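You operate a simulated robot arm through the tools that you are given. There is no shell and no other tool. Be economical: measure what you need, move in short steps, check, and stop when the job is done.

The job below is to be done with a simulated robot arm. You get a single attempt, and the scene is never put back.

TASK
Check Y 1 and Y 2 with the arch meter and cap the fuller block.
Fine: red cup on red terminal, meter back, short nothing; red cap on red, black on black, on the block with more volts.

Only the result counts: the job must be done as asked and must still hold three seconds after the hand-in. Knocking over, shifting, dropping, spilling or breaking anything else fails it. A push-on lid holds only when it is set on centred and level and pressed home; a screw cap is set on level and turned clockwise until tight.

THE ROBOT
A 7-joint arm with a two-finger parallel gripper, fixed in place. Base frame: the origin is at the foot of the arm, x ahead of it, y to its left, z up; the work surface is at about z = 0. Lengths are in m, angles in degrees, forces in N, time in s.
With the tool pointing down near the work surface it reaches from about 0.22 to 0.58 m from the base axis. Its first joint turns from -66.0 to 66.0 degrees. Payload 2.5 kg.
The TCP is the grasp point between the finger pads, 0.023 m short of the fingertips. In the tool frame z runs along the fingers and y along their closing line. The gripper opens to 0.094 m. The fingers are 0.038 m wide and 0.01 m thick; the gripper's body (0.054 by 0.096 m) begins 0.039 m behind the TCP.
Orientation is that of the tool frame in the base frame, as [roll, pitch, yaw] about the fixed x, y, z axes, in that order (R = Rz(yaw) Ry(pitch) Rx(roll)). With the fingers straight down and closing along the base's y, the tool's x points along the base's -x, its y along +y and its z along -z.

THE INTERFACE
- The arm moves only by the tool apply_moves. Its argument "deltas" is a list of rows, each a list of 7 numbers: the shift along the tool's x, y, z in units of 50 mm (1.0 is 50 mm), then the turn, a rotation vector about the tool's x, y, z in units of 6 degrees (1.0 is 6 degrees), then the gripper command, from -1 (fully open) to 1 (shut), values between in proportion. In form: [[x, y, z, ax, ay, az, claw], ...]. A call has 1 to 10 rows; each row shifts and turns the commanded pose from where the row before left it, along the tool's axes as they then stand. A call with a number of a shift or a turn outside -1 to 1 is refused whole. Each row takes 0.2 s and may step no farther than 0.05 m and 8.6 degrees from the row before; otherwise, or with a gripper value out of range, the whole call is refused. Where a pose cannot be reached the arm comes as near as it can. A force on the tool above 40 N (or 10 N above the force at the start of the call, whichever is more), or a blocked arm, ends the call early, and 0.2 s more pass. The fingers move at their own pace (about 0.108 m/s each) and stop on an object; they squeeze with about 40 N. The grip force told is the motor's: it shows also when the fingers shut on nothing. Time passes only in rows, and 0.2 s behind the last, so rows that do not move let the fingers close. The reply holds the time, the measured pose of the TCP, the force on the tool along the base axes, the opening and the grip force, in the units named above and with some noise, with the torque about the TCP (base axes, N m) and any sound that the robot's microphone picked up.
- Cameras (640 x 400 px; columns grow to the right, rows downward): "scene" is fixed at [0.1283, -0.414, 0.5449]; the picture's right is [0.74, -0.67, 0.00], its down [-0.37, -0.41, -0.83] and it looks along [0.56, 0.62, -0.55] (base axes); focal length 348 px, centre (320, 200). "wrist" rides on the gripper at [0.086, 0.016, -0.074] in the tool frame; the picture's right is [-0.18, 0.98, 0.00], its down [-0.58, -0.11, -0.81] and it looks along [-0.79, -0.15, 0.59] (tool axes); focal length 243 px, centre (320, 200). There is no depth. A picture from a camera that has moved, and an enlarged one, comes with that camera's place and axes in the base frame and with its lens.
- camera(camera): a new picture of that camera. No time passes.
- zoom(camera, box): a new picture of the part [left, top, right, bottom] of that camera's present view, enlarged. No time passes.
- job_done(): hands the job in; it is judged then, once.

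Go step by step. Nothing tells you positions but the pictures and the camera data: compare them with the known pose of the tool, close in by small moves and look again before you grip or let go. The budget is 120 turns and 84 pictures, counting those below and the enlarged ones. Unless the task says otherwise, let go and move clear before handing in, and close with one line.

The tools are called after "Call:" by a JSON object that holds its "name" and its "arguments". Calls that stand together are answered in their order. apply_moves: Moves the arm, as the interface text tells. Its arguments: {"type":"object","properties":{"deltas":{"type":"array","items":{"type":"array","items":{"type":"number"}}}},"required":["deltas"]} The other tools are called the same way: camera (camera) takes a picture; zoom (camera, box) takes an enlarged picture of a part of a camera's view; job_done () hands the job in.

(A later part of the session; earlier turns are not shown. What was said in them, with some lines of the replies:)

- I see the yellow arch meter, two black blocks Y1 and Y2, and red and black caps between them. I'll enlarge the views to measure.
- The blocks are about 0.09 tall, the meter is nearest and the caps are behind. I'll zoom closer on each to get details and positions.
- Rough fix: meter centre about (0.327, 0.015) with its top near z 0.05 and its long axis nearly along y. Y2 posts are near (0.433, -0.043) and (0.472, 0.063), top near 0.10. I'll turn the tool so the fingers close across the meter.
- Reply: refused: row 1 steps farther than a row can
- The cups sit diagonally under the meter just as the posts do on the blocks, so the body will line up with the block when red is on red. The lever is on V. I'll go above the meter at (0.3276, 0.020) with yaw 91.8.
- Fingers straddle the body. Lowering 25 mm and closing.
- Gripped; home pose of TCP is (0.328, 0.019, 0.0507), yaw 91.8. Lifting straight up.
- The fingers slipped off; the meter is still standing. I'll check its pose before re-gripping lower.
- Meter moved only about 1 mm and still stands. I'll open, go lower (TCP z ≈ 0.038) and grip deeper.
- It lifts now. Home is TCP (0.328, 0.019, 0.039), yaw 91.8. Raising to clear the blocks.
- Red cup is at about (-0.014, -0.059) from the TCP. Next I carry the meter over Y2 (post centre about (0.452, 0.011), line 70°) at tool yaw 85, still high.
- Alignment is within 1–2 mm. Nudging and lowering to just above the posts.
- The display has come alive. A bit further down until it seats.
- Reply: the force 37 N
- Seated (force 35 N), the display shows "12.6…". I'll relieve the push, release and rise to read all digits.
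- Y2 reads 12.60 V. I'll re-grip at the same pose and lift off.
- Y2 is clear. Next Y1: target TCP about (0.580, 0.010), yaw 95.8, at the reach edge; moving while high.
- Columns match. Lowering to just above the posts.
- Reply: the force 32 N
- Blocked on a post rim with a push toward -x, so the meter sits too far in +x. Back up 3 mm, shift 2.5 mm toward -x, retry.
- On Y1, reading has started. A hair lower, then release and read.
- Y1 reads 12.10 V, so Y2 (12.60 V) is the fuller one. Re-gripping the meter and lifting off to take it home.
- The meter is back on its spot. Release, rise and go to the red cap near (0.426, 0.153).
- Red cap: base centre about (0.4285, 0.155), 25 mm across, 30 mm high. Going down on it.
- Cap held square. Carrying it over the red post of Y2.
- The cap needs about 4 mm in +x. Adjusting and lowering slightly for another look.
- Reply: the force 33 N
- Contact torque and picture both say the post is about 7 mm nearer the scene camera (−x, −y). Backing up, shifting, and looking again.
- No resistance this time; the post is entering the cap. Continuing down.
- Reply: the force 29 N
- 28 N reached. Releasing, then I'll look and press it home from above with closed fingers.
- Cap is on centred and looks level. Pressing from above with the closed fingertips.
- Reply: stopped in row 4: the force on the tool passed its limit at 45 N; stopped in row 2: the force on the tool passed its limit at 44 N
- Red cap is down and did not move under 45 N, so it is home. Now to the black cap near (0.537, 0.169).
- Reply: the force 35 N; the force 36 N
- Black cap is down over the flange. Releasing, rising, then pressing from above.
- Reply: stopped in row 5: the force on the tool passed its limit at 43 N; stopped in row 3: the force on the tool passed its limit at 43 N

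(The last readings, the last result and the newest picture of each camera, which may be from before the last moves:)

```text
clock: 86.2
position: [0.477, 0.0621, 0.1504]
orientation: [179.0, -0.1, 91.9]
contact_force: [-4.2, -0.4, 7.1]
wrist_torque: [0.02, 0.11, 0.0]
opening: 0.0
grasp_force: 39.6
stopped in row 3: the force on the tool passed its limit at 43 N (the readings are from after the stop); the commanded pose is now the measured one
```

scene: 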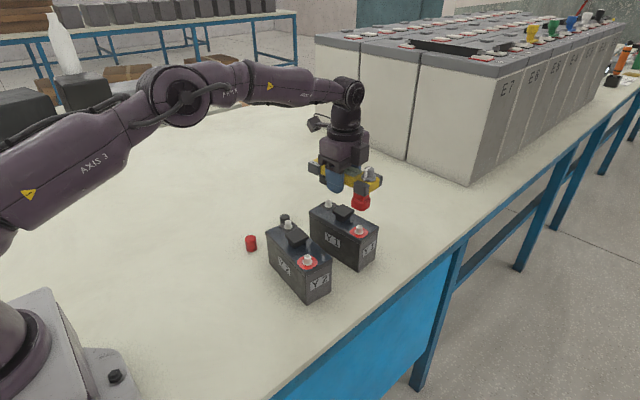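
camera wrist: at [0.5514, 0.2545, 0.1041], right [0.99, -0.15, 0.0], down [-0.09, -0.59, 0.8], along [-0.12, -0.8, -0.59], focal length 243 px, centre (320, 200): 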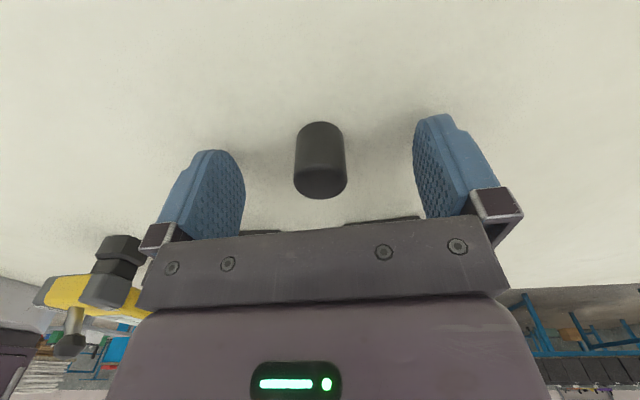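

Both caps bottom out at the same height (TCP 0.150) under more than 40 N, so both are home. Rising clear and making a final check.

Call:
{"name": "apply_moves", "arguments": {"deltas": [[0, 0, -0.3, 0, 0, 0, 1], [0, 0, -0.8, 0, 0, 0, 1], [0, 0, -0.9, 0, 0, 0, 1], [0, 0, -0.9, 0, 0, 0, 0], [0.8, 0, 0, 0, 0, 0, 0], [0.8, 0, 0, 0, 0, 0, 0], [0, 0, 0, 0, 0, 0, 0]]}}

Call:
{"name": "zoom", "arguments": {"camera": "scene", "box": [200, 190, 400, 340]}}

Call:
{"name": "zoom", "arguments": {"camera": "scene", "box": [260, 200, 340, 280]}}

```text
clock: 87.8
position: [0.4736, 0.1433, 0.2945]
orientation: [179.0, 0.0, 91.9]
contact_force: [0.4, 0.1, -0.1]
wrist_torque: [-0.02, -0.01, -0.04]
opening: 0.047
grasp_force: 0.1
```

```text
2.67 times, centred on (300, 265) of scene
camera zoom: at [0.1283, -0.414, 0.5449], right [0.74, -0.67, 0.0], down [-0.37, -0.41, -0.83], along [0.56, 0.62, -0.55], focal length 927 px, centre (373, 27)
```

zoom: 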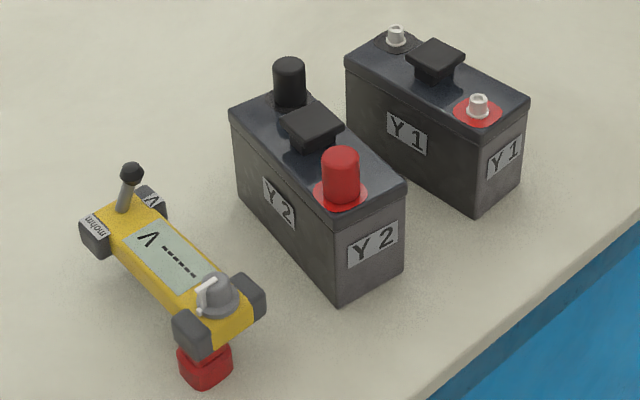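

```text
5.00 times, centred on (300, 240) of scene
camera zoom: at [0.1283, -0.414, 0.5449], right [0.74, -0.67, 0.0], down [-0.37, -0.41, -0.83], along [0.56, 0.62, -0.55], focal length 1739 px, centre (420, 0)
```

zoom: 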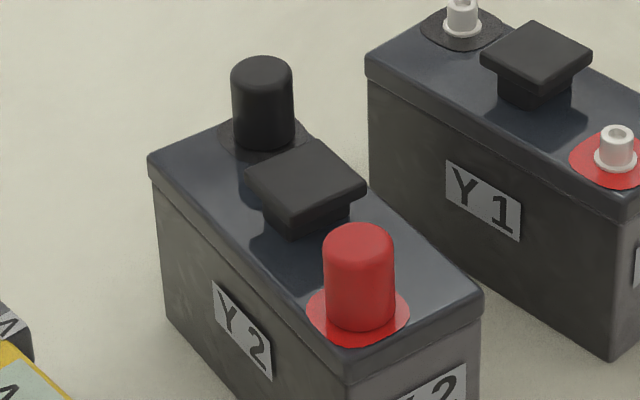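

Both caps sit square on Y2, the meter is back on its spot, and Y1 and Y2 have not visibly moved. Handing in.

Call:
{"name": "job_done", "arguments": {}}

```text
The job is handed in.
```

Y2 read 12.60 V and Y1 read 12.10 V, so I capped Y2, red on red and black on black, both pressed home, and put the meter back on its spot.
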